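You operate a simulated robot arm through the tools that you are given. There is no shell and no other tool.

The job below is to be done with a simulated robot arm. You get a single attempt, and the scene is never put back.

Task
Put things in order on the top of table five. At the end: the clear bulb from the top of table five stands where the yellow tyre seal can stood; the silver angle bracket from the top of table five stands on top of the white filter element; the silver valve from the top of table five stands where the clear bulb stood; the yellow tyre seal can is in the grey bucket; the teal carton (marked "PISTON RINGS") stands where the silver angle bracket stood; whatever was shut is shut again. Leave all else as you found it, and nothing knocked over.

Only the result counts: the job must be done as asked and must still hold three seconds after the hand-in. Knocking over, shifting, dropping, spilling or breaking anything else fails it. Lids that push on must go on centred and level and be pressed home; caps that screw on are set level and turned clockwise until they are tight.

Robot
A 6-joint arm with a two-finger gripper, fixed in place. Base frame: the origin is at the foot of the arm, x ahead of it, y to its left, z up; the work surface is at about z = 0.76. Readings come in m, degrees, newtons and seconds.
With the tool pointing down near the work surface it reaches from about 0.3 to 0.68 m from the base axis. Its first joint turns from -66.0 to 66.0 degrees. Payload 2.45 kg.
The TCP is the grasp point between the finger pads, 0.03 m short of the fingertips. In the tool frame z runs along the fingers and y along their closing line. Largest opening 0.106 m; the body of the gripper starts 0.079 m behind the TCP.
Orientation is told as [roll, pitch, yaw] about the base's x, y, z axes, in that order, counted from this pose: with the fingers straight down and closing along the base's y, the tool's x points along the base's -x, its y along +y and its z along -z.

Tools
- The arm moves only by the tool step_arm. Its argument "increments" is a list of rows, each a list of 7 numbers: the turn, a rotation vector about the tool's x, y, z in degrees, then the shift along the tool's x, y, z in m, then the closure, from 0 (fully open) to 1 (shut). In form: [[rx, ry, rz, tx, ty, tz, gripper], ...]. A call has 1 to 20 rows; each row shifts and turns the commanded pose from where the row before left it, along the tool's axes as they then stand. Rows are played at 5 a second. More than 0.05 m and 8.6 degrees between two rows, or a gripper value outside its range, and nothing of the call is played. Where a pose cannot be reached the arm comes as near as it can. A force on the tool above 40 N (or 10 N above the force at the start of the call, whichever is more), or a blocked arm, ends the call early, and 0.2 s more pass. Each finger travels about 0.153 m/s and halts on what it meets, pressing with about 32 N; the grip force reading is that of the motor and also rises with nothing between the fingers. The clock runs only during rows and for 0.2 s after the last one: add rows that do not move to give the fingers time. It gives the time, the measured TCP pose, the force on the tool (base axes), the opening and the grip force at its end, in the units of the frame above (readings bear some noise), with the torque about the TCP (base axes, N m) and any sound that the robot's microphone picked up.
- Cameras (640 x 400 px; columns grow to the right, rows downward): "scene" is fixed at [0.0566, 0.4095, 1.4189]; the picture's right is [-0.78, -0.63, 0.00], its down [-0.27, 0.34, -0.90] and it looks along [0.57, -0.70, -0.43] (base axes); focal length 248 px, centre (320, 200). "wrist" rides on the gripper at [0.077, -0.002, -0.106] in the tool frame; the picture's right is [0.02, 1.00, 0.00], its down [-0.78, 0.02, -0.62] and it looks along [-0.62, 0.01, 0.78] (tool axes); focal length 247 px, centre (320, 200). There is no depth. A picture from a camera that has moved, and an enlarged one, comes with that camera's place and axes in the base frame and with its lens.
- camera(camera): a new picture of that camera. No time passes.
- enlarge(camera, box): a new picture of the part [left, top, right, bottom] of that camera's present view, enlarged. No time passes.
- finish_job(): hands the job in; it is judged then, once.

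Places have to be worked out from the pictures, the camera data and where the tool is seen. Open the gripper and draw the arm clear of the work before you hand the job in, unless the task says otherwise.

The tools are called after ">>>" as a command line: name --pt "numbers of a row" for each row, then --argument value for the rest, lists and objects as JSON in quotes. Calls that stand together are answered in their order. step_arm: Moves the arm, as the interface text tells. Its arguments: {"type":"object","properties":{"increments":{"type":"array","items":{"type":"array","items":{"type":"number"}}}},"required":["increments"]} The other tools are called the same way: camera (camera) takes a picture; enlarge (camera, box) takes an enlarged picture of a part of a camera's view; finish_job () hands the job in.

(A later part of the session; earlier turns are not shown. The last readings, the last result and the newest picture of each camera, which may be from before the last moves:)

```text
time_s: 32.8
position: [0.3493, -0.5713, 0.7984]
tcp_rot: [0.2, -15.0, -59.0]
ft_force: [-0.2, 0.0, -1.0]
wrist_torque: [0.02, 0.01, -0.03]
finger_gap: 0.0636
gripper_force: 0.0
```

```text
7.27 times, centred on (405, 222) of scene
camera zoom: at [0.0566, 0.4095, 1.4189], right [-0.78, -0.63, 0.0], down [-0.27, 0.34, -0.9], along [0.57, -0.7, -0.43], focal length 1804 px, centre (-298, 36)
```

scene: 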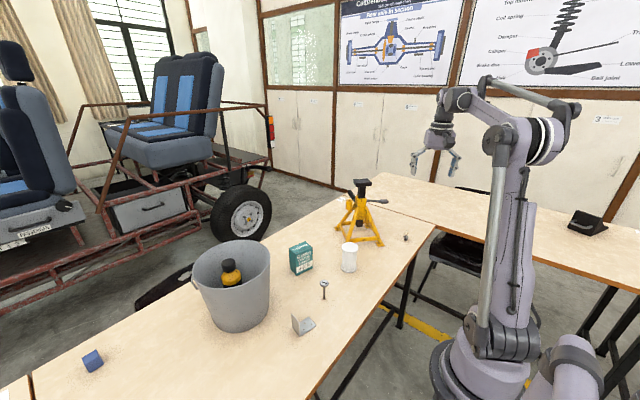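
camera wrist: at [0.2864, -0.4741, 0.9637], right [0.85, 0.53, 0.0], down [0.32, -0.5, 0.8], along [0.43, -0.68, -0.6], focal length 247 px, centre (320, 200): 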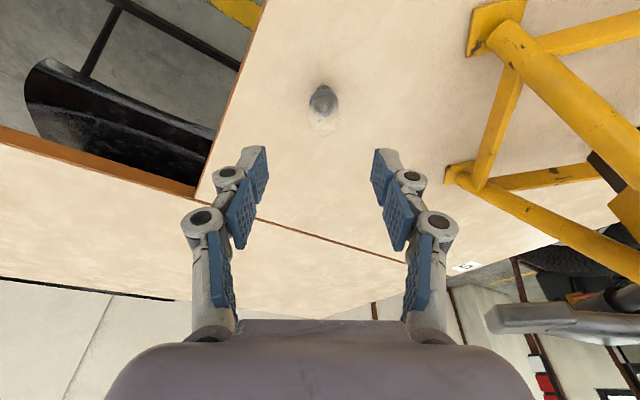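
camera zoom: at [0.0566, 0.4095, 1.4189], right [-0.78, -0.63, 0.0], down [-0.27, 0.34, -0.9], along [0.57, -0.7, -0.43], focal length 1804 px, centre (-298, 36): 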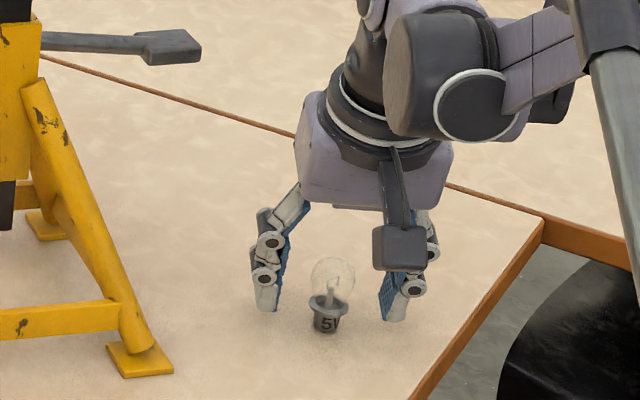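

The globe is centred between the pads, almost at the TCP. I close slowly to a gap just below the globe diameter so as not to stress the glass.

>>> step_arm --pt "0 0 0 0 0 0 0.6" --pt "0 0 0 0 0 0 0.72" --pt "0 0 0 0 0 0 0.76" --pt "0 0 0 0 0 0 0.78" --pt "0 0 0 0 0 0 0.78"

>>> enlarge --camera "wrist" --box '[220, 80, 420, 240]'

```text
time_s: 34.0
position: [0.3515, -0.5715, 0.7992]
tcp_rot: [0.1, -15.0, -59.1]
ft_force: [0.1, -0.6, 0.2]
wrist_torque: [0.01, -0.02, 0.0]
finger_gap: 0.0244
gripper_force: 0.9
```

```text
2.50 times, centred on (320, 160) of wrist
camera zoom: at [0.2964, -0.487, 0.8821], right [0.85, 0.53, 0.0], down [0.32, -0.5, 0.8], along [0.43, -0.68, -0.6], focal length 617 px, centre (320, 300)
```

zoom: 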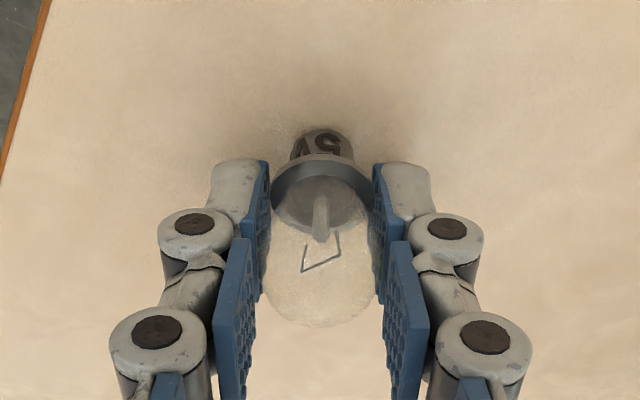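

The pads touch at a 0.0244 m gap with a light 0.9 N grip. I squeeze a little more for security.

>>> step_arm --pt "0 0 0 0 0 0 0.8" --pt "0 0 0 0 0 0 0.82" --pt "0 0 0 0 0 0 0.82"

>>> enlarge --camera "wrist" --box '[220, 80, 420, 240]'

```text
time_s: 34.8
position: [0.3495, -0.573, 0.798]
tcp_rot: [0.1, -15.0, -59.0]
ft_force: [0.5, -0.9, 0.1]
wrist_torque: [0.02, 0.02, -0.02]
finger_gap: 0.0221
gripper_force: 32.1
```

```text
2.50 times, centred on (320, 160) of wrist
camera zoom: at [0.2964, -0.487, 0.8821], right [0.85, 0.53, 0.0], down [0.32, -0.5, 0.8], along [0.43, -0.68, -0.6], focal length 617 px, centre (320, 300)
```

zoom: 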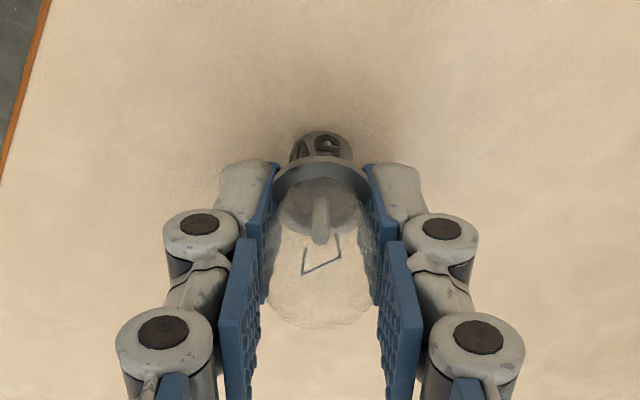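

Now 32 N at a 0.022 m gap, so the flange and globe are firmly held. I lift 3 cm and check that the bulb comes up upright.

>>> step_arm --pt "0 0 0 -0.0026 0 -0.0097 0.82" --pt "0 0 0 -0.0052 0 -0.0193 0.82" --pt "0 0 0 0 0 0 0.82"

>>> enlarge --camera "wrist" --box '[220, 80, 420, 240]'

>>> enlarge --camera "scene" --box '[370, 195, 440, 250]'

```text
time_s: 35.6
position: [0.3504, -0.5722, 0.8288]
tcp_rot: [0.1, -15.0, -59.0]
ft_force: [0.3, 0.1, 0.0]
wrist_torque: [-0.01, -0.01, 0.0]
finger_gap: 0.0221
gripper_force: 31.9
```

```text
2.50 times, centred on (320, 160) of wrist
camera zoom: at [0.2972, -0.4869, 0.9127], right [0.85, 0.53, 0.0], down [0.32, -0.5, 0.8], along [0.43, -0.68, -0.6], focal length 617 px, centre (320, 300)
```

zoom: 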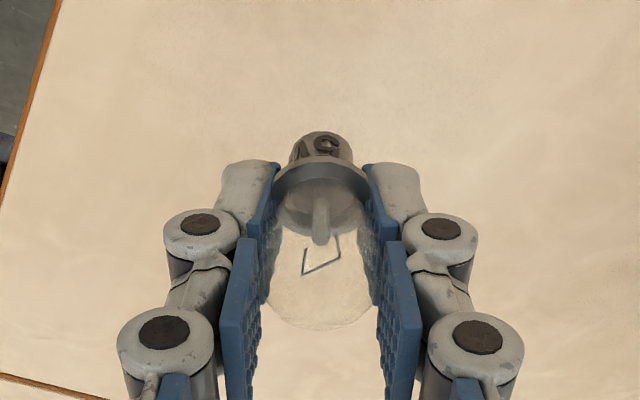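

```text
7.27 times, centred on (405, 222) of scene
camera zoom: at [0.0566, 0.4095, 1.4189], right [-0.78, -0.63, 0.0], down [-0.27, 0.34, -0.9], along [0.57, -0.7, -0.43], focal length 1804 px, centre (-298, 36)
```

zoom: 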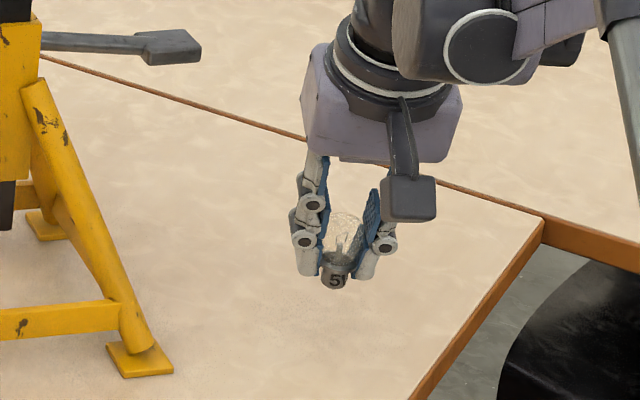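

The bulb hangs upright in the grip. I raise it and draw it toward the base to stay well clear of the jack stand.

>>> step_arm --pt "0 0 0 -0.002 0 -0.0305 0.82" --pt "0 0 0 -0.002 0 -0.0305 0.82" --pt "0 0 0 -0.002 0 -0.0305 0.82" --pt "0 0 0 -0.002 0 -0.0305 0.82" --pt "0 0 0 -0.002 0 -0.0305 0.82" --pt "0 0 0 0.0168 0 -0.0338 0.82" --pt "0 0 0 0.0168 0 -0.0338 0.82" --pt "0 0 0 0.0168 0 -0.0338 0.82" --pt "0 0 0 0.0168 0 -0.0338 0.82" --pt "0 0 0 0.0168 0 -0.0338 0.82" --pt "0 0 0 0.0168 0 -0.0338 0.82" --pt "0 0 0 0 0 0 0.82"

>>> enlarge --camera "wrist" --box '[220, 80, 420, 240]'

>>> camera --camera "scene"

```text
time_s: 38.2
position: [0.2556, -0.4177, 1.1479]
tcp_rot: [0.1, -15.0, -58.9]
ft_force: [-0.6, 0.1, 0.3]
wrist_torque: [0.0, 0.01, 0.01]
finger_gap: 0.022
gripper_force: 31.7
```

```text
2.50 times, centred on (320, 160) of wrist
camera zoom: at [0.2023, -0.3325, 1.2313], right [0.85, 0.53, 0.0], down [0.32, -0.5, 0.8], along [0.43, -0.68, -0.6], focal length 617 px, centre (320, 300)
```

zoom: 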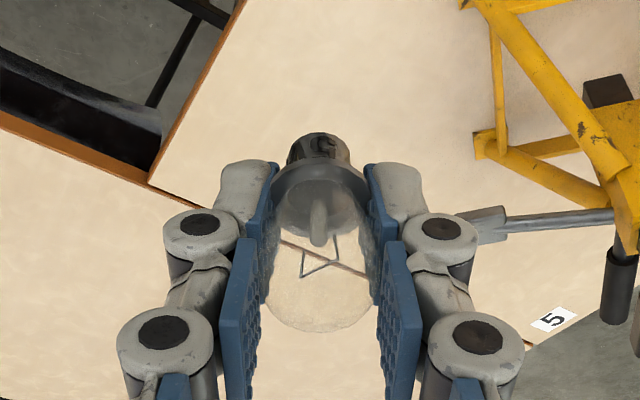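

```text
taken
```

scene: 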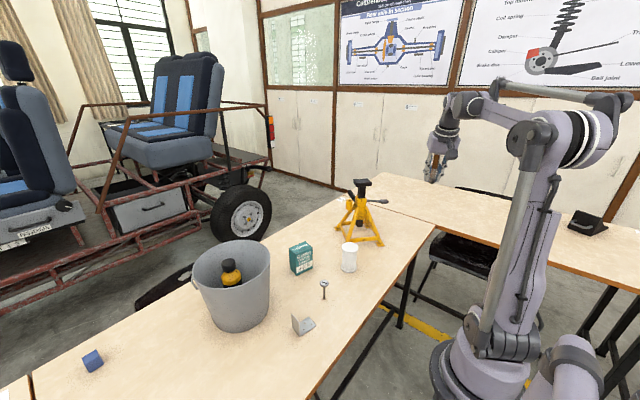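

The bulb is holding steady. I swing across to about (0.42, -0.10, 1.15) and turn the tool to yaw -30°, keeping the tilt, so the wrist camera will clear both carton and bucket.

>>> step_arm --pt "0 0 0 0.0181 0.0305 -0.0049 0.82" --pt "0 0 0 0.0181 0.0305 -0.0049 0.82" --pt "0 0 0 0.0181 0.0305 -0.0049 0.82" --pt "0 0 0 0.0181 0.0305 -0.0049 0.82" --pt "0 0 0 0.0181 0.0305 -0.0049 0.82" --pt "0 0 0 0.0181 0.0305 -0.0049 0.82" --pt "0 0 0 0.0181 0.0305 -0.0049 0.82" --pt "0 0 0 0.0181 0.0305 -0.0049 0.82" --pt "0 0 0 0.0181 0.0305 -0.0049 0.82" --pt "0 0 0 0.0181 0.0305 -0.0049 0.82" --pt "-1.876 0 -7.003 0 0 0 0.82" --pt "-1.876 0 -7.003 0 0 0 0.82" --pt "-1.876 0 -7.003 0 0 0 0.82" --pt "-1.876 0 -7.003 0 0 0 0.82" --pt "0 0 0 0 0 0 0.82"

>>> camera --camera "wrist"

>>> camera --camera "scene"

```text
time_s: 41.4
position: [0.4214, -0.1, 1.1491]
tcp_rot: [0.1, -15.0, -30.0]
ft_force: [0.4, -0.5, 0.4]
wrist_torque: [0.01, 0.03, 0.02]
finger_gap: 0.0226
gripper_force: 31.9
```

```text
taken
camera wrist: at [0.3333, -0.0517, 1.2327], right [0.48, 0.88, 0.0], down [0.52, -0.28, 0.8], along [0.7, -0.39, -0.59], focal length 247 px, centre (320, 200)
```

wrist: 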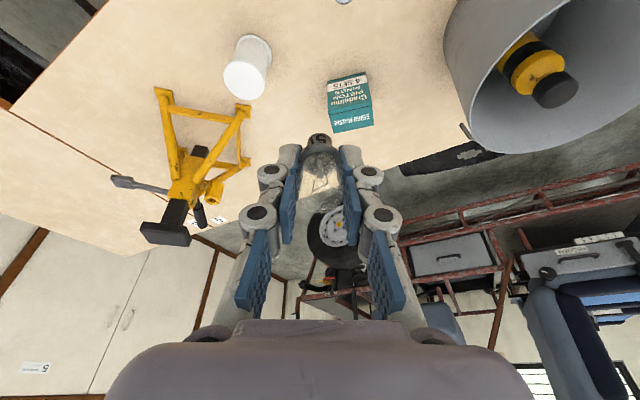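

```text
taken
```

scene: 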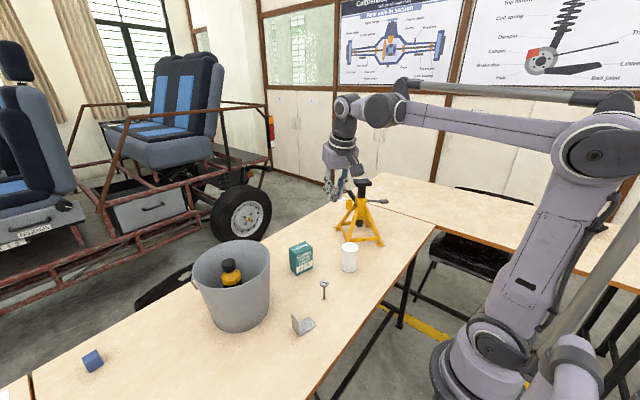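

The bulb is still upright. I carry it to a point above the can's old spot at (0.691, -0.091), passing over the carton with clearance.

>>> step_arm --pt "0 0 0 -0.013 0.0143 0.0292 0.82" --pt "0 0 0 -0.013 0.0143 0.0292 0.82" --pt "0 0 0 -0.013 0.0143 0.0292 0.82" --pt "0 0 0 -0.013 0.0143 0.0292 0.82" --pt "0 0 0 -0.013 0.0143 0.0292 0.82" --pt "0 0 0 -0.013 0.0143 0.0292 0.82" --pt "0 0 0 -0.013 0.0143 0.0292 0.82" --pt "0 0 0 -0.013 0.0143 0.0292 0.82" --pt "0 0 0 -0.013 0.0143 0.0292 0.82" --pt "0 0 0 -0.0125 0.0143 0.0292 0.82" --pt "0 0 0 0 0 0 0.82"

>>> camera --camera "wrist"

>>> enlarge --camera "scene" --box '[200, 150, 360, 290]'

```text
time_s: 43.8
position: [0.6677, -0.0785, 0.9021]
tcp_rot: [0.1, -15.1, -30.0]
ft_force: [0.1, -0.8, 0.2]
wrist_torque: [-0.01, 0.01, -0.01]
finger_gap: 0.0223
gripper_force: 32.5
```

```text
taken
camera wrist: at [0.5796, -0.0297, 0.9849], right [0.48, 0.88, 0.0], down [0.52, -0.28, 0.8], along [0.7, -0.39, -0.59], focal length 247 px, centre (320, 200)
```

wrist: 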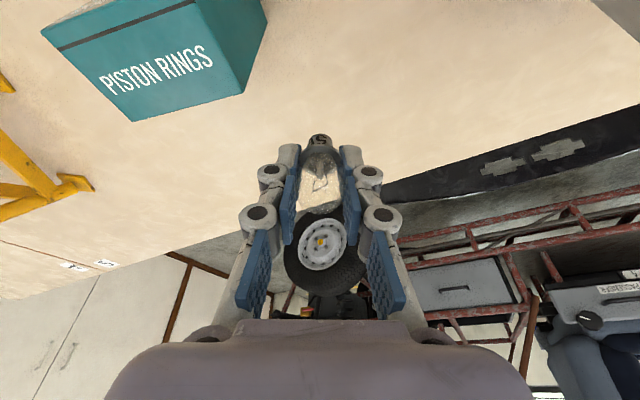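

```text
2.86 times, centred on (280, 220) of scene
camera zoom: at [0.0566, 0.4095, 1.4189], right [-0.78, -0.63, 0.0], down [-0.27, 0.34, -0.9], along [0.57, -0.7, -0.43], focal length 709 px, centre (434, 143)
```

zoom: 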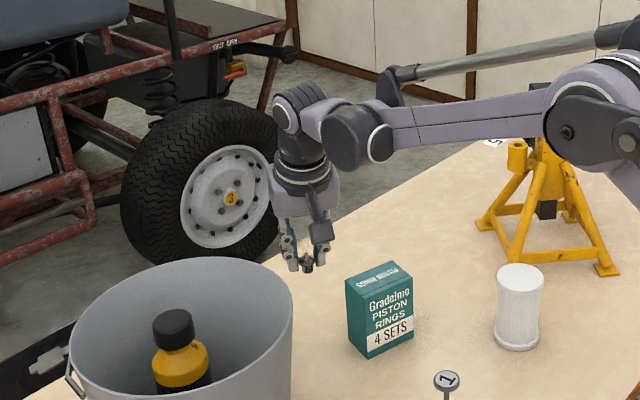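

I lower along the tool axis to about 2 cm above the final height.

>>> step_arm --pt "0 0 0 0.0005 0.0003 0.0212 0.82" --pt "0 0 0 0.0005 0.0003 0.0212 0.82" --pt "0 0 0 0.0005 0.0003 0.0212 0.82" --pt "0 0 0 0.0005 0.0003 0.0212 0.82" --pt "0 0 0 0 0 0 0.82"

>>> camera --camera "wrist"

>>> enlarge --camera "scene" --box '[230, 190, 330, 280]'

```text
time_s: 45.0
position: [0.6855, -0.0854, 0.818]
tcp_rot: [0.0, -15.1, -30.1]
ft_force: [-0.6, 0.4, 0.0]
wrist_torque: [-0.01, -0.02, 0.02]
finger_gap: 0.0223
gripper_force: 31.5
```

```text
taken
camera wrist: at [0.5974, -0.0374, 0.9016], right [0.48, 0.88, 0.0], down [0.52, -0.28, 0.8], along [0.7, -0.39, -0.59], focal length 247 px, centre (320, 200)
```

wrist: 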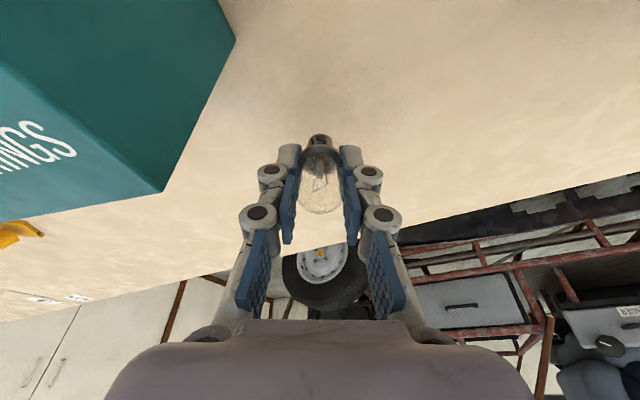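

```text
4.44 times, centred on (280, 235) of scene
camera zoom: at [0.0566, 0.4095, 1.4189], right [-0.78, -0.63, 0.0], down [-0.27, 0.34, -0.9], along [0.57, -0.7, -0.43], focal length 1103 px, centre (498, 44)
```

zoom: 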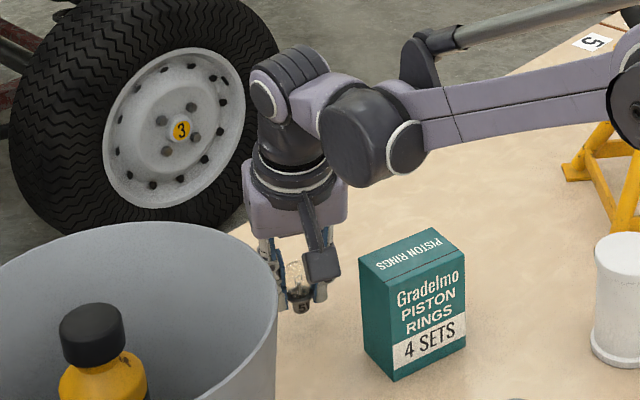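

Clear all around. I finish the descent in small steps and watch for contact.

>>> step_arm --pt "0 0 0 -0.0008 -0.0008 0.007 0.82" --pt "0 0 0 -0.0008 -0.0008 0.007 0.82" --pt "0 0 0 0.0004 0 0.002 0.82" --pt "0 0 0 0 0 0 0.82"

```text
time_s: 46.0
position: [0.6893, -0.0895, 0.8033]
tcp_rot: [0.2, -15.1, -30.1]
ft_force: [0.5, -0.4, -0.7]
wrist_torque: [0.02, 0.02, -0.02]
finger_gap: 0.0222
gripper_force: 31.7
```

>>> step_arm --pt "0 0 0 0.0004 0 0.00145 0.82" --pt "0 0 0 0.0004 0 0.00145 0.82" --pt "0 0 0 0 0 0 0.82"

>>> enlarge --camera "wrist" --box '[220, 80, 420, 240]'

```text
time_s: 46.8
position: [0.6893, -0.089, 0.8007]
tcp_rot: [0.1, -15.0, -30.2]
ft_force: [-0.7, -0.2, 0.6]
wrist_torque: [0.01, -0.01, 0.0]
finger_gap: 0.0221
gripper_force: 32.0
```

```text
2.50 times, centred on (320, 160) of wrist
camera zoom: at [0.6007, -0.0405, 0.8843], right [0.48, 0.88, 0.0], down [0.52, -0.28, 0.8], along [0.7, -0.39, -0.59], focal length 617 px, centre (320, 300)
```

zoom: 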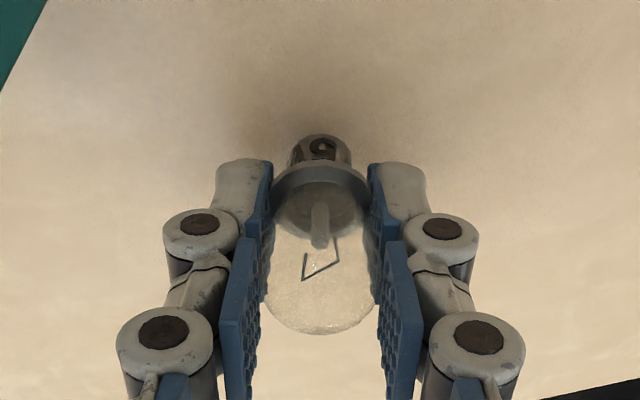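

By the camera height the bulb is about 2 mm above the table. I continue in 1 mm steps.

>>> step_arm --pt "0 0 0 0.0003 0 0.001 0.82" --pt "0 0 0 0.0003 0 0.001 0.82" --pt "0 0 0 0 0 0 0.82"

>>> enlarge --camera "wrist" --box '[220, 80, 420, 240]'

```text
time_s: 47.6
position: [0.6899, -0.0885, 0.7983]
tcp_rot: [0.1, -15.2, -30.1]
ft_force: [1.0, 1.1, -1.2]
wrist_torque: [-0.03, 0.01, 0.01]
finger_gap: 0.0225
gripper_force: 32.0
```

```text
2.50 times, centred on (320, 160) of wrist
camera zoom: at [0.6008, -0.0403, 0.8817], right [0.48, 0.88, 0.0], down [0.52, -0.28, 0.8], along [0.7, -0.39, -0.59], focal length 617 px, centre (320, 300)
```

zoom: 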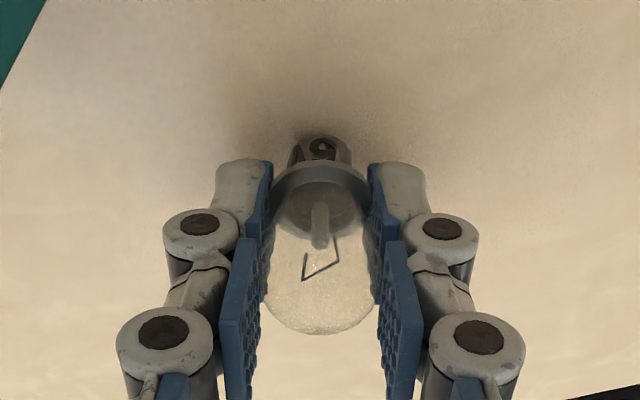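

>>> step_arm --pt "0 0 0 0.0003 0 0.001 0.82" --pt "0 0 0 0 0 0 0.82"

>>> enlarge --camera "wrist" --box '[220, 80, 420, 240]'

```text
time_s: 48.2
position: [0.6891, -0.0893, 0.7973]
tcp_rot: [0.1, -15.1, -30.2]
ft_force: [0.0, -0.1, -0.5]
wrist_torque: [0.0, 0.01, 0.01]
finger_gap: 0.0223
gripper_force: 32.6
```

```text
2.50 times, centred on (320, 160) of wrist
camera zoom: at [0.6011, -0.0404, 0.8805], right [0.48, 0.88, 0.0], down [0.52, -0.28, 0.8], along [0.7, -0.39, -0.59], focal length 617 px, centre (320, 300)
```

zoom: 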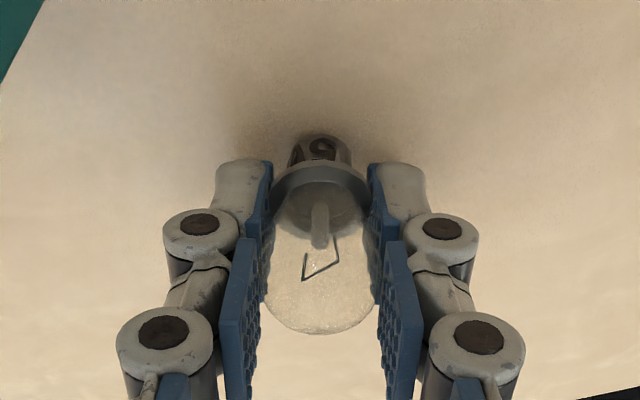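

No contact force yet; another millimetre.

>>> step_arm --pt "0 0 0 0.0003 0 0.001 0.82" --pt "0 0 0 0 0 0 0.82" --pt "0 0 0 0 0 0 0.82"

>>> enlarge --camera "scene" --box '[250, 230, 300, 270]'

```text
time_s: 49.0
position: [0.6897, -0.0886, 0.7966]
tcp_rot: [0.1, -15.1, -30.1]
ft_force: [-0.1, -0.5, 0.0]
wrist_torque: [-0.02, 0.0, -0.03]
finger_gap: 0.0224
gripper_force: 32.2
```

```text
10.00 times, centred on (275, 250) of scene
camera zoom: at [0.0566, 0.4095, 1.4189], right [-0.78, -0.63, 0.0], down [-0.27, 0.34, -0.9], along [0.57, -0.7, -0.43], focal length 2481 px, centre (770, -300)
```

zoom: 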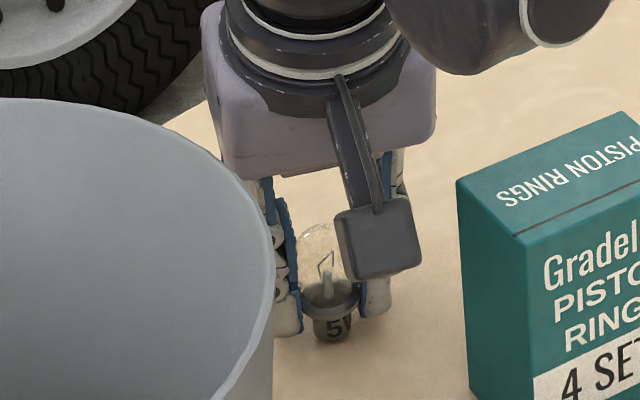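

>>> step_arm --pt "0 0 0 0.0003 0 0.001 0.82" --pt "0 0 0 0 0 0 0.82" --pt "0 0 0 0 0 0 0.82"

>>> enlarge --camera "wrist" --box '[220, 80, 420, 240]'

```text
time_s: 49.8
position: [0.6899, -0.0886, 0.7967]
tcp_rot: [0.1, -15.1, -30.2]
ft_force: [-1.5, -0.3, 2.8]
wrist_torque: [-0.01, 0.01, 0.02]
finger_gap: 0.0226
gripper_force: 32.2
```

```text
2.50 times, centred on (320, 160) of wrist
camera zoom: at [0.6012, -0.0407, 0.8795], right [0.48, 0.88, 0.0], down [0.52, -0.28, 0.8], along [0.7, -0.39, -0.59], focal length 617 px, centre (320, 300)
```

zoom: 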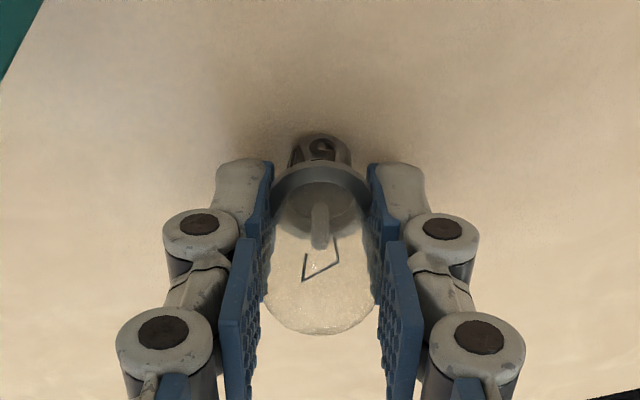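

Contact with the table shows as +2.8 N. I open the fingers gently.

>>> step_arm --pt "0 0 0 0 0 0 0.78" --pt "0 0 0 0 0 0 0.74" --pt "0 0 0 0 0 0 0.65" --pt "0 0 0 0 0 0 0.5" --pt "0 0 0 0 0 0 0.5"

>>> enlarge --camera "wrist" --box '[220, 80, 420, 240]'

>>> enlarge --camera "scene" --box '[250, 230, 300, 270]'

```text
time_s: 51.0
position: [0.6895, -0.0884, 0.7958]
tcp_rot: [0.0, -15.1, -30.0]
ft_force: [-0.2, 0.9, 0.4]
wrist_torque: [0.02, 0.02, 0.0]
finger_gap: 0.053
gripper_force: 0.1
```

```text
2.50 times, centred on (320, 160) of wrist
camera zoom: at [0.6012, -0.0407, 0.8794], right [0.48, 0.88, 0.0], down [0.52, -0.28, 0.8], along [0.7, -0.39, -0.59], focal length 617 px, centre (320, 300)
```

zoom: 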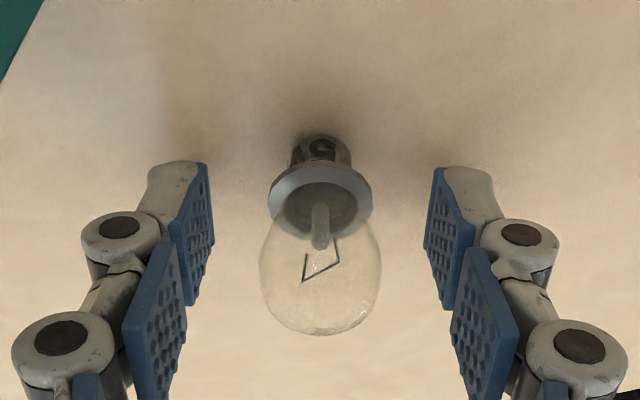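

```text
10.00 times, centred on (275, 250) of scene
camera zoom: at [0.0566, 0.4095, 1.4189], right [-0.78, -0.63, 0.0], down [-0.27, 0.34, -0.9], along [0.57, -0.7, -0.43], focal length 2481 px, centre (770, -300)
```

zoom: 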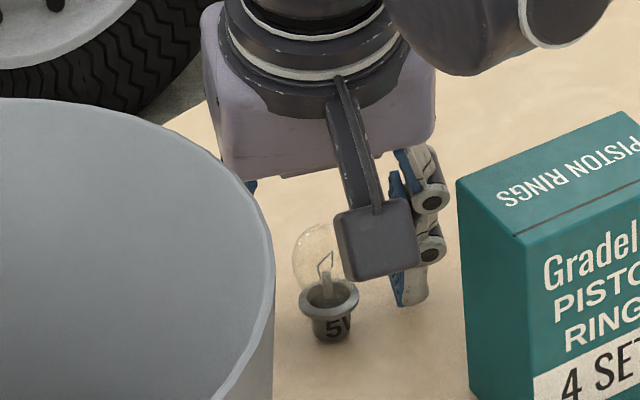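

The bulb stands free at the can's old spot. I back out along the tool axis.

>>> step_arm --pt "0 0 0 0 0 -0.015 0.5" --pt "0 0 0 0 0 -0.03 0.5" --pt "0 0 0 0 0 -0.03 0.5" --pt "0 0 0 0 0 -0.04 0.5" --pt "0 0 0 0 0 -0.04 0.5" --pt "0 0 0 0 0 -0.04 0.5" --pt "0 0 0 0 0 0 0.5"

>>> camera --camera "wrist"

>>> enlarge --camera "scene" --box '[230, 210, 330, 280]'

```text
time_s: 52.6
position: [0.6453, -0.0624, 0.9835]
tcp_rot: [0.1, -15.0, -29.9]
ft_force: [0.0, 0.2, 0.4]
wrist_torque: [-0.04, 0.02, 0.03]
finger_gap: 0.0529
gripper_force: 0.0
```

```text
taken
camera wrist: at [0.5568, -0.0153, 1.067], right [0.48, 0.88, 0.0], down [0.52, -0.28, 0.8], along [0.7, -0.39, -0.59], focal length 247 px, centre (320, 200)
```

wrist: 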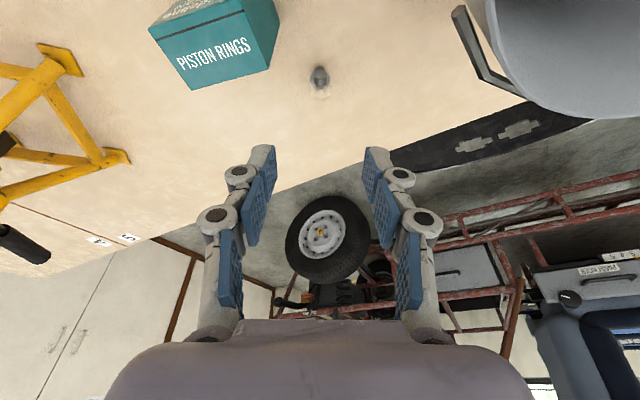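

```text
5.71 times, centred on (280, 245) of scene
camera zoom: at [0.0566, 0.4095, 1.4189], right [-0.78, -0.63, 0.0], down [-0.27, 0.34, -0.9], along [0.57, -0.7, -0.43], focal length 1418 px, centre (549, -57)
```

zoom: 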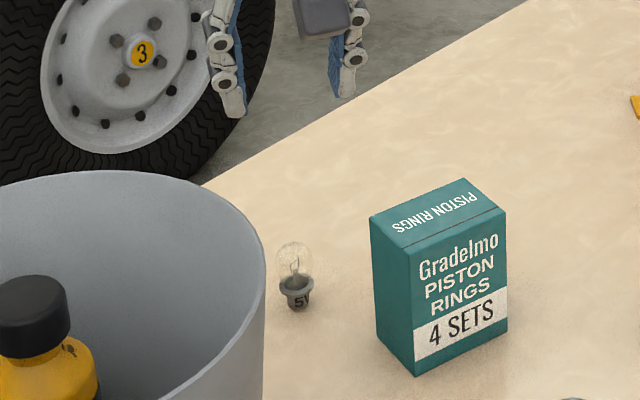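

The bulb is done. Next is the valve near (0.43, -0.074): I pull back, turn to yaw -10° with the tilt kept, and take a close view.

>>> step_arm --pt "0 0 0 0.0302 -0.0184 -0.0107 0.5" --pt "0 0 0 0.0302 -0.0184 -0.0107 0.5" --pt "0 0 0 0.0302 -0.0184 -0.0107 0.5" --pt "0 0 0 0.0302 -0.0184 -0.0107 0.5" --pt "0 0 0 0.0302 -0.0184 -0.0107 0.5" --pt "0 0 0 0.0302 -0.0184 -0.0107 0.5" --pt "0 0 0 0.0302 -0.0184 -0.0107 0.5" --pt "0 0 0 0.0302 -0.0184 -0.0107 0.5" --pt "-1.7255 0 -6.4395 0 0 0 0.5" --pt "-1.7255 0 -6.4395 0 0 0 0.5" --pt "-1.7255 0 -6.4395 0 0 0 0.5" --pt "0 0 0 0 0 0 0.5"

>>> camera --camera "wrist"

>>> enlarge --camera "scene" --box '[290, 260, 350, 350]'

```text
time_s: 55.2
position: [0.3498, -0.0637, 1.0037]
tcp_rot: [0.1, -15.2, -9.9]
ft_force: [0.5, -0.8, -0.1]
wrist_torque: [0.04, 0.0, -0.01]
finger_gap: 0.0531
gripper_force: 0.0
```

```text
taken
camera wrist: at [0.2495, -0.0494, 1.0867], right [0.15, 0.99, 0.0], down [0.59, -0.09, 0.8], along [0.79, -0.12, -0.59], focal length 247 px, centre (320, 200)
```

wrist: 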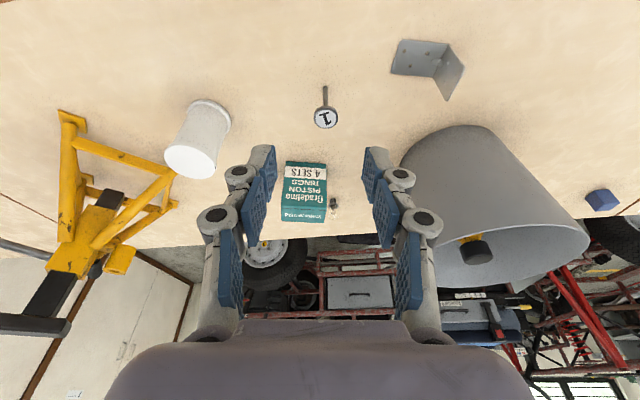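

```text
4.44 times, centred on (320, 305) of scene
camera zoom: at [0.0566, 0.4095, 1.4189], right [-0.78, -0.63, 0.0], down [-0.27, 0.34, -0.9], along [0.57, -0.7, -0.43], focal length 1103 px, centre (320, -267)
```

zoom: 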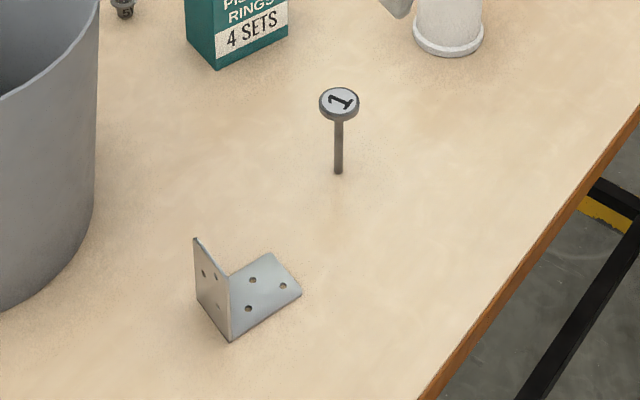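

>>> enlarge --camera "wrist" --box '[280, 70, 370, 140]'

>>> enlarge --camera "wrist" --box '[370, 25, 480, 110]'

>>> enlarge --camera "wrist" --box '[150, 80, 250, 190]'

>>> enlarge --camera "scene" --box '[300, 270, 350, 310]'

```text
5.71 times, centred on (325, 105) of wrist
camera zoom: at [0.2495, -0.0494, 1.0867], right [0.15, 0.99, 0.0], down [0.59, -0.09, 0.8], along [0.79, -0.12, -0.59], focal length 1411 px, centre (291, 743)
```

zoom: 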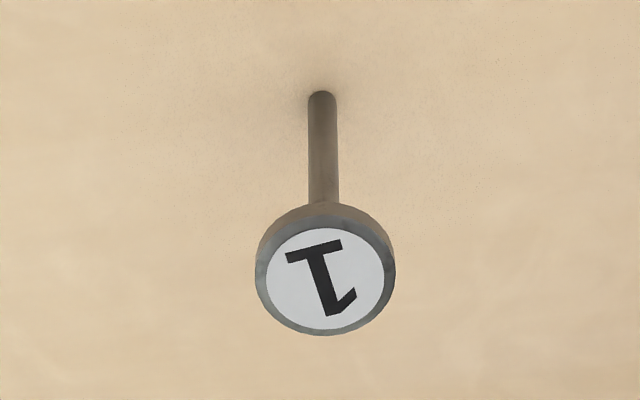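

```text
4.71 times, centred on (425, 68) of wrist
camera zoom: at [0.2495, -0.0494, 1.0867], right [0.15, 0.99, 0.0], down [0.59, -0.09, 0.8], along [0.79, -0.12, -0.59], focal length 1162 px, centre (-174, 824)
```

zoom: 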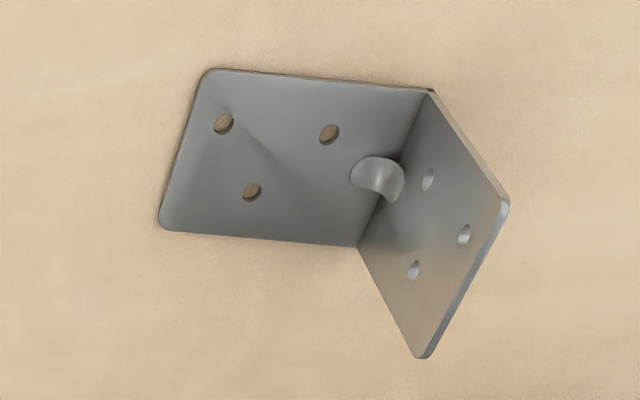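

```text
3.64 times, centred on (200, 135) of wrist
camera zoom: at [0.2495, -0.0494, 1.0867], right [0.15, 0.99, 0.0], down [0.59, -0.09, 0.8], along [0.79, -0.12, -0.59], focal length 898 px, centre (756, 436)
```

zoom: 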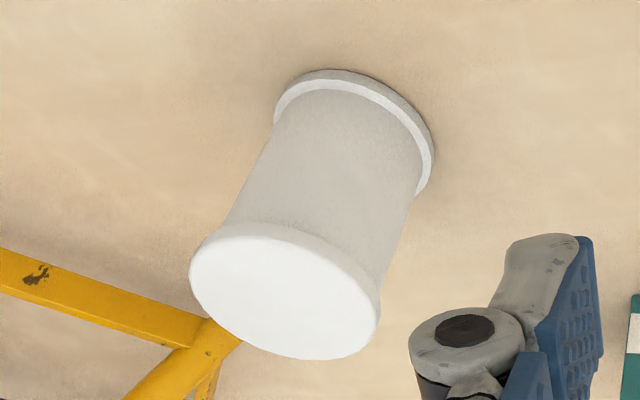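

```text
10.00 times, centred on (325, 290) of scene
camera zoom: at [0.0566, 0.4095, 1.4189], right [-0.78, -0.63, 0.0], down [-0.27, 0.34, -0.9], along [0.57, -0.7, -0.43], focal length 2481 px, centre (270, -700)
```

zoom: 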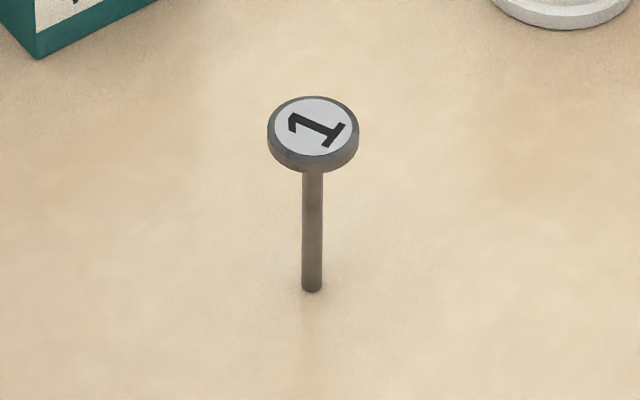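

The valve stands on its stem at about (0.430, -0.070), with a 0.030 m head from z≈0.826 to 0.832. I pre-position above it along the tool axis.

>>> step_arm --pt "0 0 0 -0.0078 0.0022 0.029 0.4" --pt "0 0 0 -0.0078 0.0022 0.029 0.4" --pt "0 0 0 -0.0078 0.0022 0.029 0.4" --pt "0 0 0 -0.0078 0.0022 0.029 0.4" --pt "0 0 0 0 0 0 0.4"

>>> enlarge --camera "wrist" --box '[220, 80, 420, 240]'

>>> enlarge --camera "scene" --box '[280, 220, 380, 310]'

```text
time_s: 56.4
position: [0.4099, -0.0656, 0.9006]
tcp_rot: [0.1, -15.0, -10.1]
ft_force: [0.8, 0.3, 0.8]
wrist_torque: [0.01, 0.01, 0.01]
finger_gap: 0.0636
gripper_force: 0.1
```

```text
2.50 times, centred on (320, 160) of wrist
camera zoom: at [0.3113, -0.0504, 0.9827], right [0.15, 0.99, 0.0], down [0.59, -0.09, 0.8], along [0.79, -0.13, -0.59], focal length 617 px, centre (320, 300)
```

zoom: 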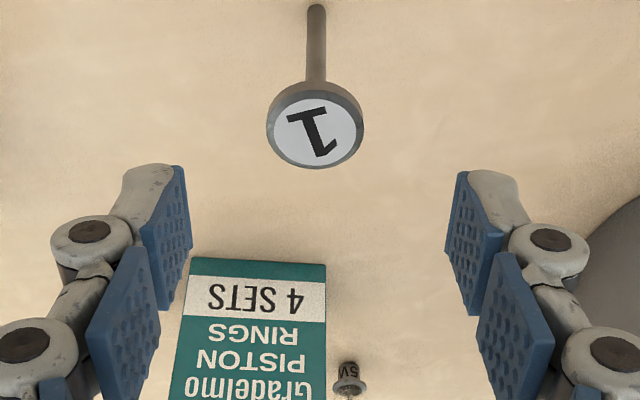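

```text
4.44 times, centred on (330, 265) of scene
camera zoom: at [0.0566, 0.4095, 1.4189], right [-0.78, -0.63, 0.0], down [-0.27, 0.34, -0.9], along [0.57, -0.7, -0.43], focal length 1103 px, centre (276, -89)
```

zoom: 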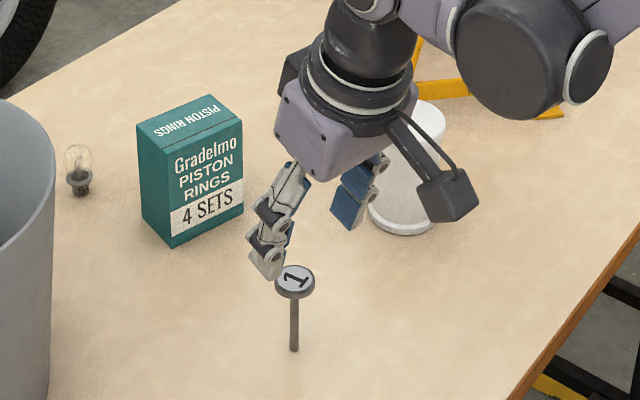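

Alignment is good to about 2 mm. I descend so that the head sits between the pads just below the TCP.

>>> step_arm --pt "0 0 0 0.0008 -0.0006 0.0161 0.4" --pt "0 0 0 0.0008 -0.0006 0.0161 0.4" --pt "0 0 0 0.0008 -0.0006 0.0161 0.4" --pt "0 0 0 0.0008 -0.0006 0.0161 0.4" --pt "0 0 0 0 0 0 0.4"

>>> enlarge --camera "wrist" --box '[220, 80, 420, 240]'

>>> enlarge --camera "scene" --box '[280, 230, 370, 310]'

```text
time_s: 57.6
position: [0.4248, -0.0723, 0.8365]
tcp_rot: [0.1, -15.1, -10.0]
ft_force: [-0.6, -1.0, -0.2]
wrist_torque: [0.02, -0.01, 0.01]
finger_gap: 0.0639
gripper_force: 0.1
```

```text
2.50 times, centred on (320, 160) of wrist
camera zoom: at [0.3242, -0.0557, 0.9191], right [0.15, 0.99, 0.0], down [0.59, -0.09, 0.8], along [0.79, -0.13, -0.59], focal length 617 px, centre (320, 300)
```

zoom: 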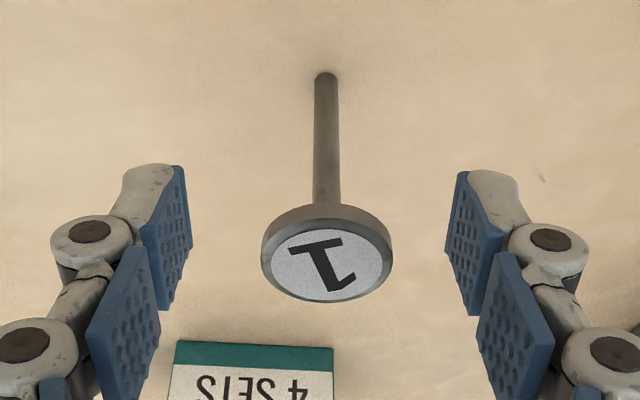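

```text
5.00 times, centred on (325, 270) of scene
camera zoom: at [0.0566, 0.4095, 1.4189], right [-0.78, -0.63, 0.0], down [-0.27, 0.34, -0.9], along [0.57, -0.7, -0.43], focal length 1241 px, centre (295, -150)
```

zoom: 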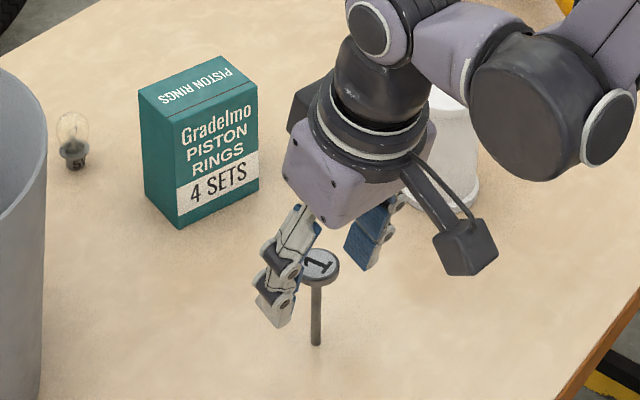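

The head is centred between the pads. I close slowly so the first touch does not tip the valve.

>>> step_arm --pt "0 0 0 0 0 0 0.6" --pt "0 0 0 0 0 0 0.66" --pt "0 0 0 0 0 0 0.69" --pt "0 0 0 0 0 0 0.705" --pt "0 0 0 0 0 0 0.715" --pt "0 0 0 0 0 0 0.725" --pt "0 0 0 0 0 0 0.74" --pt "0 0 0 0 0 0 0.76" --pt "0 0 0 0 0 0 0.76"

>>> enlarge --camera "wrist" --box '[220, 80, 420, 240]'

>>> enlarge --camera "scene" --box '[280, 230, 370, 310]'

```text
time_s: 59.6
position: [0.4249, -0.0709, 0.8354]
tcp_rot: [0.2, -15.0, -9.9]
ft_force: [0.2, 0.0, 0.1]
wrist_torque: [0.03, 0.0, 0.01]
finger_gap: 0.0272
gripper_force: 32.0
```

```text
2.50 times, centred on (320, 160) of wrist
camera zoom: at [0.3242, -0.0556, 0.9193], right [0.15, 0.99, 0.0], down [0.59, -0.09, 0.8], along [0.79, -0.13, -0.59], focal length 617 px, centre (320, 300)
```

zoom: 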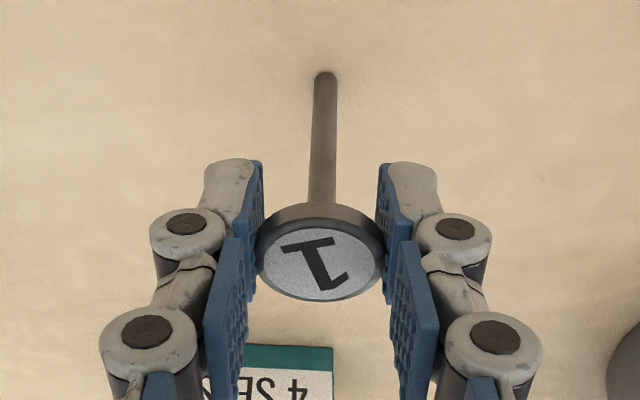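

```text
5.00 times, centred on (325, 270) of scene
camera zoom: at [0.0566, 0.4095, 1.4189], right [-0.78, -0.63, 0.0], down [-0.27, 0.34, -0.9], along [0.57, -0.7, -0.43], focal length 1241 px, centre (295, -150)
```

zoom: 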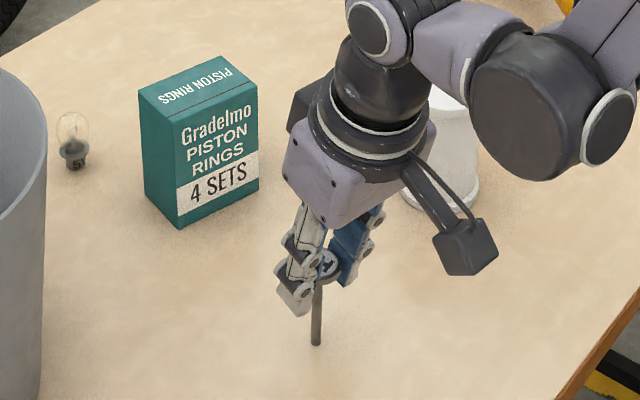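

The head is gripped at a 0.027 m gap. I lift 3 cm and check how the stem hangs.

>>> step_arm --pt "0 0 0 -0.0013 0 -0.0048 0.76" --pt "0 0 0 -0.0026 0 -0.0097 0.76" --pt "0 0 0 -0.0039 0 -0.0145 0.76" --pt "0 0 0 0 0 0 0.76" --pt "0 0 0 0 0 0 0.76"

>>> enlarge --camera "wrist" --box '[220, 80, 420, 240]'

>>> enlarge --camera "scene" --box '[280, 230, 370, 310]'

```text
time_s: 60.8
position: [0.4239, -0.0704, 0.8672]
tcp_rot: [0.1, -15.0, -10.0]
ft_force: [0.4, 0.3, 0.4]
wrist_torque: [-0.02, 0.04, -0.03]
finger_gap: 0.0275
gripper_force: 31.8
```

```text
2.50 times, centred on (320, 160) of wrist
camera zoom: at [0.324, -0.0556, 0.9498], right [0.15, 0.99, 0.0], down [0.59, -0.09, 0.8], along [0.79, -0.13, -0.59], focal length 617 px, centre (320, 300)
```

zoom: 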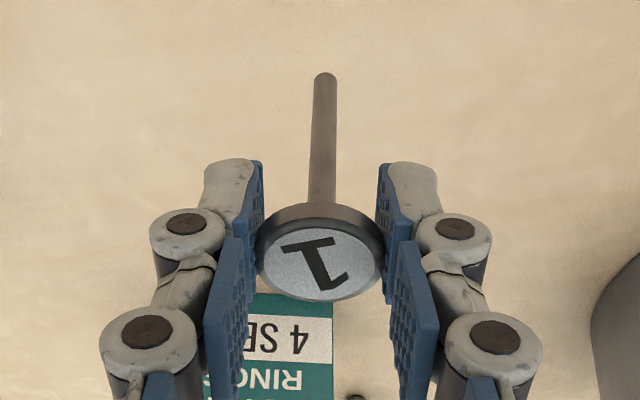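

```text
5.00 times, centred on (325, 270) of scene
camera zoom: at [0.0566, 0.4095, 1.4189], right [-0.78, -0.63, 0.0], down [-0.27, 0.34, -0.9], along [0.57, -0.7, -0.43], focal length 1241 px, centre (295, -150)
```

zoom: 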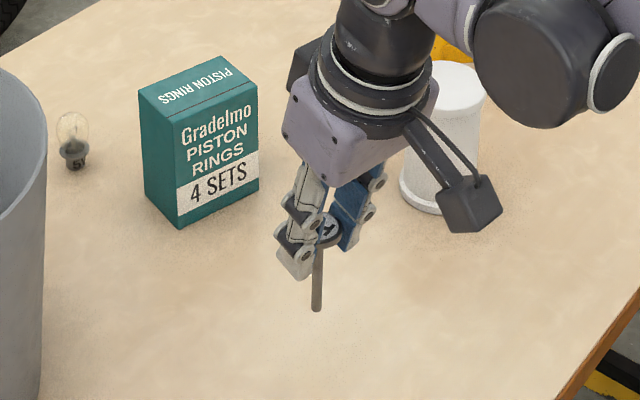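

The valve is lifted, leaning about 1° at most in the grip, and the stem tip is free. I raise it clear and swing toward the bulb's old spot, turning to yaw -59°.

>>> step_arm --pt "0 0 0 -0.0085 0 -0.0319 0.76" --pt "0 0 0 -0.0085 0 -0.0319 0.76" --pt "0 0 0 -0.0085 0 -0.0319 0.76" --pt "0 0 0 0.0051 -0.0247 -0.025 0.76" --pt "0 0 0 0.0051 -0.0247 -0.025 0.76" --pt "0 0 0 0.0051 -0.0247 -0.025 0.76" --pt "0 0 0 0.0051 -0.0247 -0.025 0.76" --pt "0 0 0 0.0051 -0.0247 -0.025 0.76" --pt "0 0 0 0.0051 -0.0247 -0.025 0.76" --pt "0 0 0 0.0051 -0.0247 -0.025 0.76" --pt "0 0 0 0.0051 -0.0247 -0.025 0.76" --pt "1.8116 0 6.7613 0 0 0 0.76" --pt "1.8116 0 6.7613 0 0 0 0.76" --pt "1.8116 0 6.7613 0 0 0 0.76" --pt "1.8116 0 6.7613 0 0 0 0.76" --pt "1.8116 0 6.7613 0 0 0 0.76" --pt "1.8116 0 6.7613 0 0 0 0.76" --pt "1.8116 0 6.7613 0 0 0 0.76" --pt "0 0 0 0 0 0 0.76"

>>> camera --camera "wrist"

>>> camera --camera "scene"

```text
time_s: 64.8
position: [0.2981, -0.2496, 1.1485]
tcp_rot: [0.1, -15.0, -59.1]
ft_force: [0.5, -0.2, -0.8]
wrist_torque: [0.0, -0.01, -0.01]
finger_gap: 0.0275
gripper_force: 31.7
```

```text
taken
camera wrist: at [0.2457, -0.1645, 1.2313], right [0.85, 0.53, 0.0], down [0.32, -0.5, 0.8], along [0.43, -0.68, -0.6], focal length 247 px, centre (320, 200)
```

wrist: 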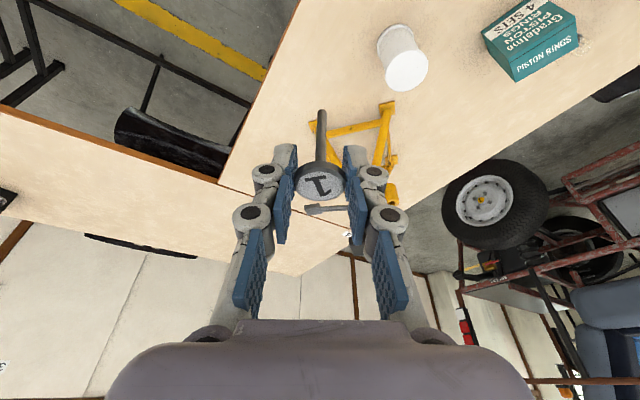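

```text
taken
```

scene: 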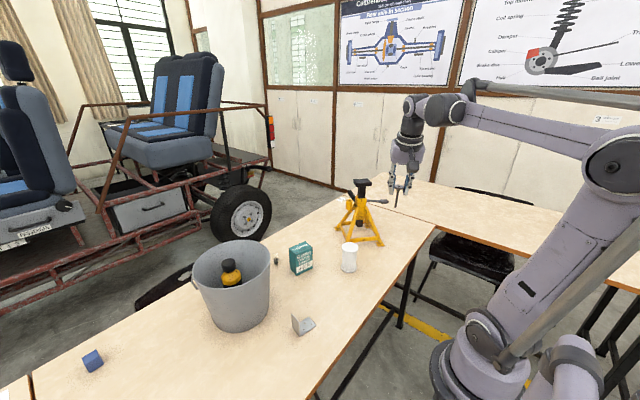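

>>> enlarge --camera "scene" --box '[380, 165, 430, 215]'

>>> enlarge --camera "wrist" --box '[270, 90, 370, 210]'

```text
8.00 times, centred on (405, 190) of scene
camera zoom: at [0.0566, 0.4095, 1.4189], right [-0.78, -0.63, 0.0], down [-0.27, 0.34, -0.9], along [0.57, -0.7, -0.43], focal length 1985 px, centre (-360, 280)
```

zoom: 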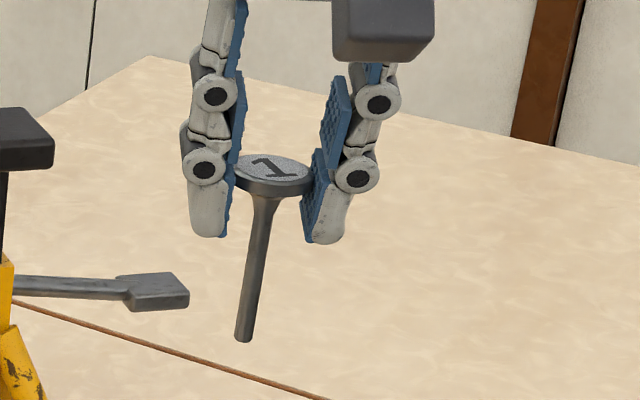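

```text
3.33 times, centred on (320, 150) of wrist
camera zoom: at [0.2457, -0.1645, 1.2313], right [0.85, 0.53, 0.0], down [0.32, -0.5, 0.8], along [0.43, -0.68, -0.6], focal length 823 px, centre (320, 367)
```

zoom: 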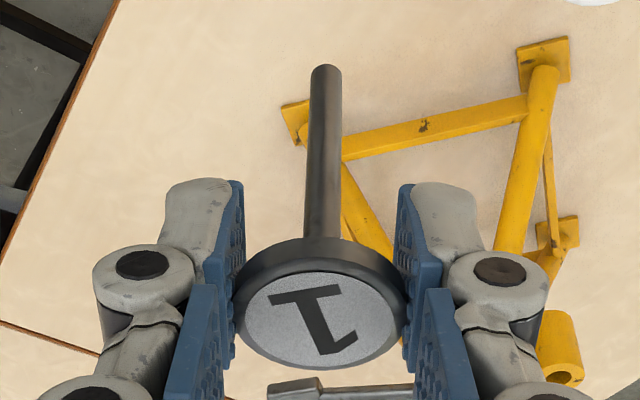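

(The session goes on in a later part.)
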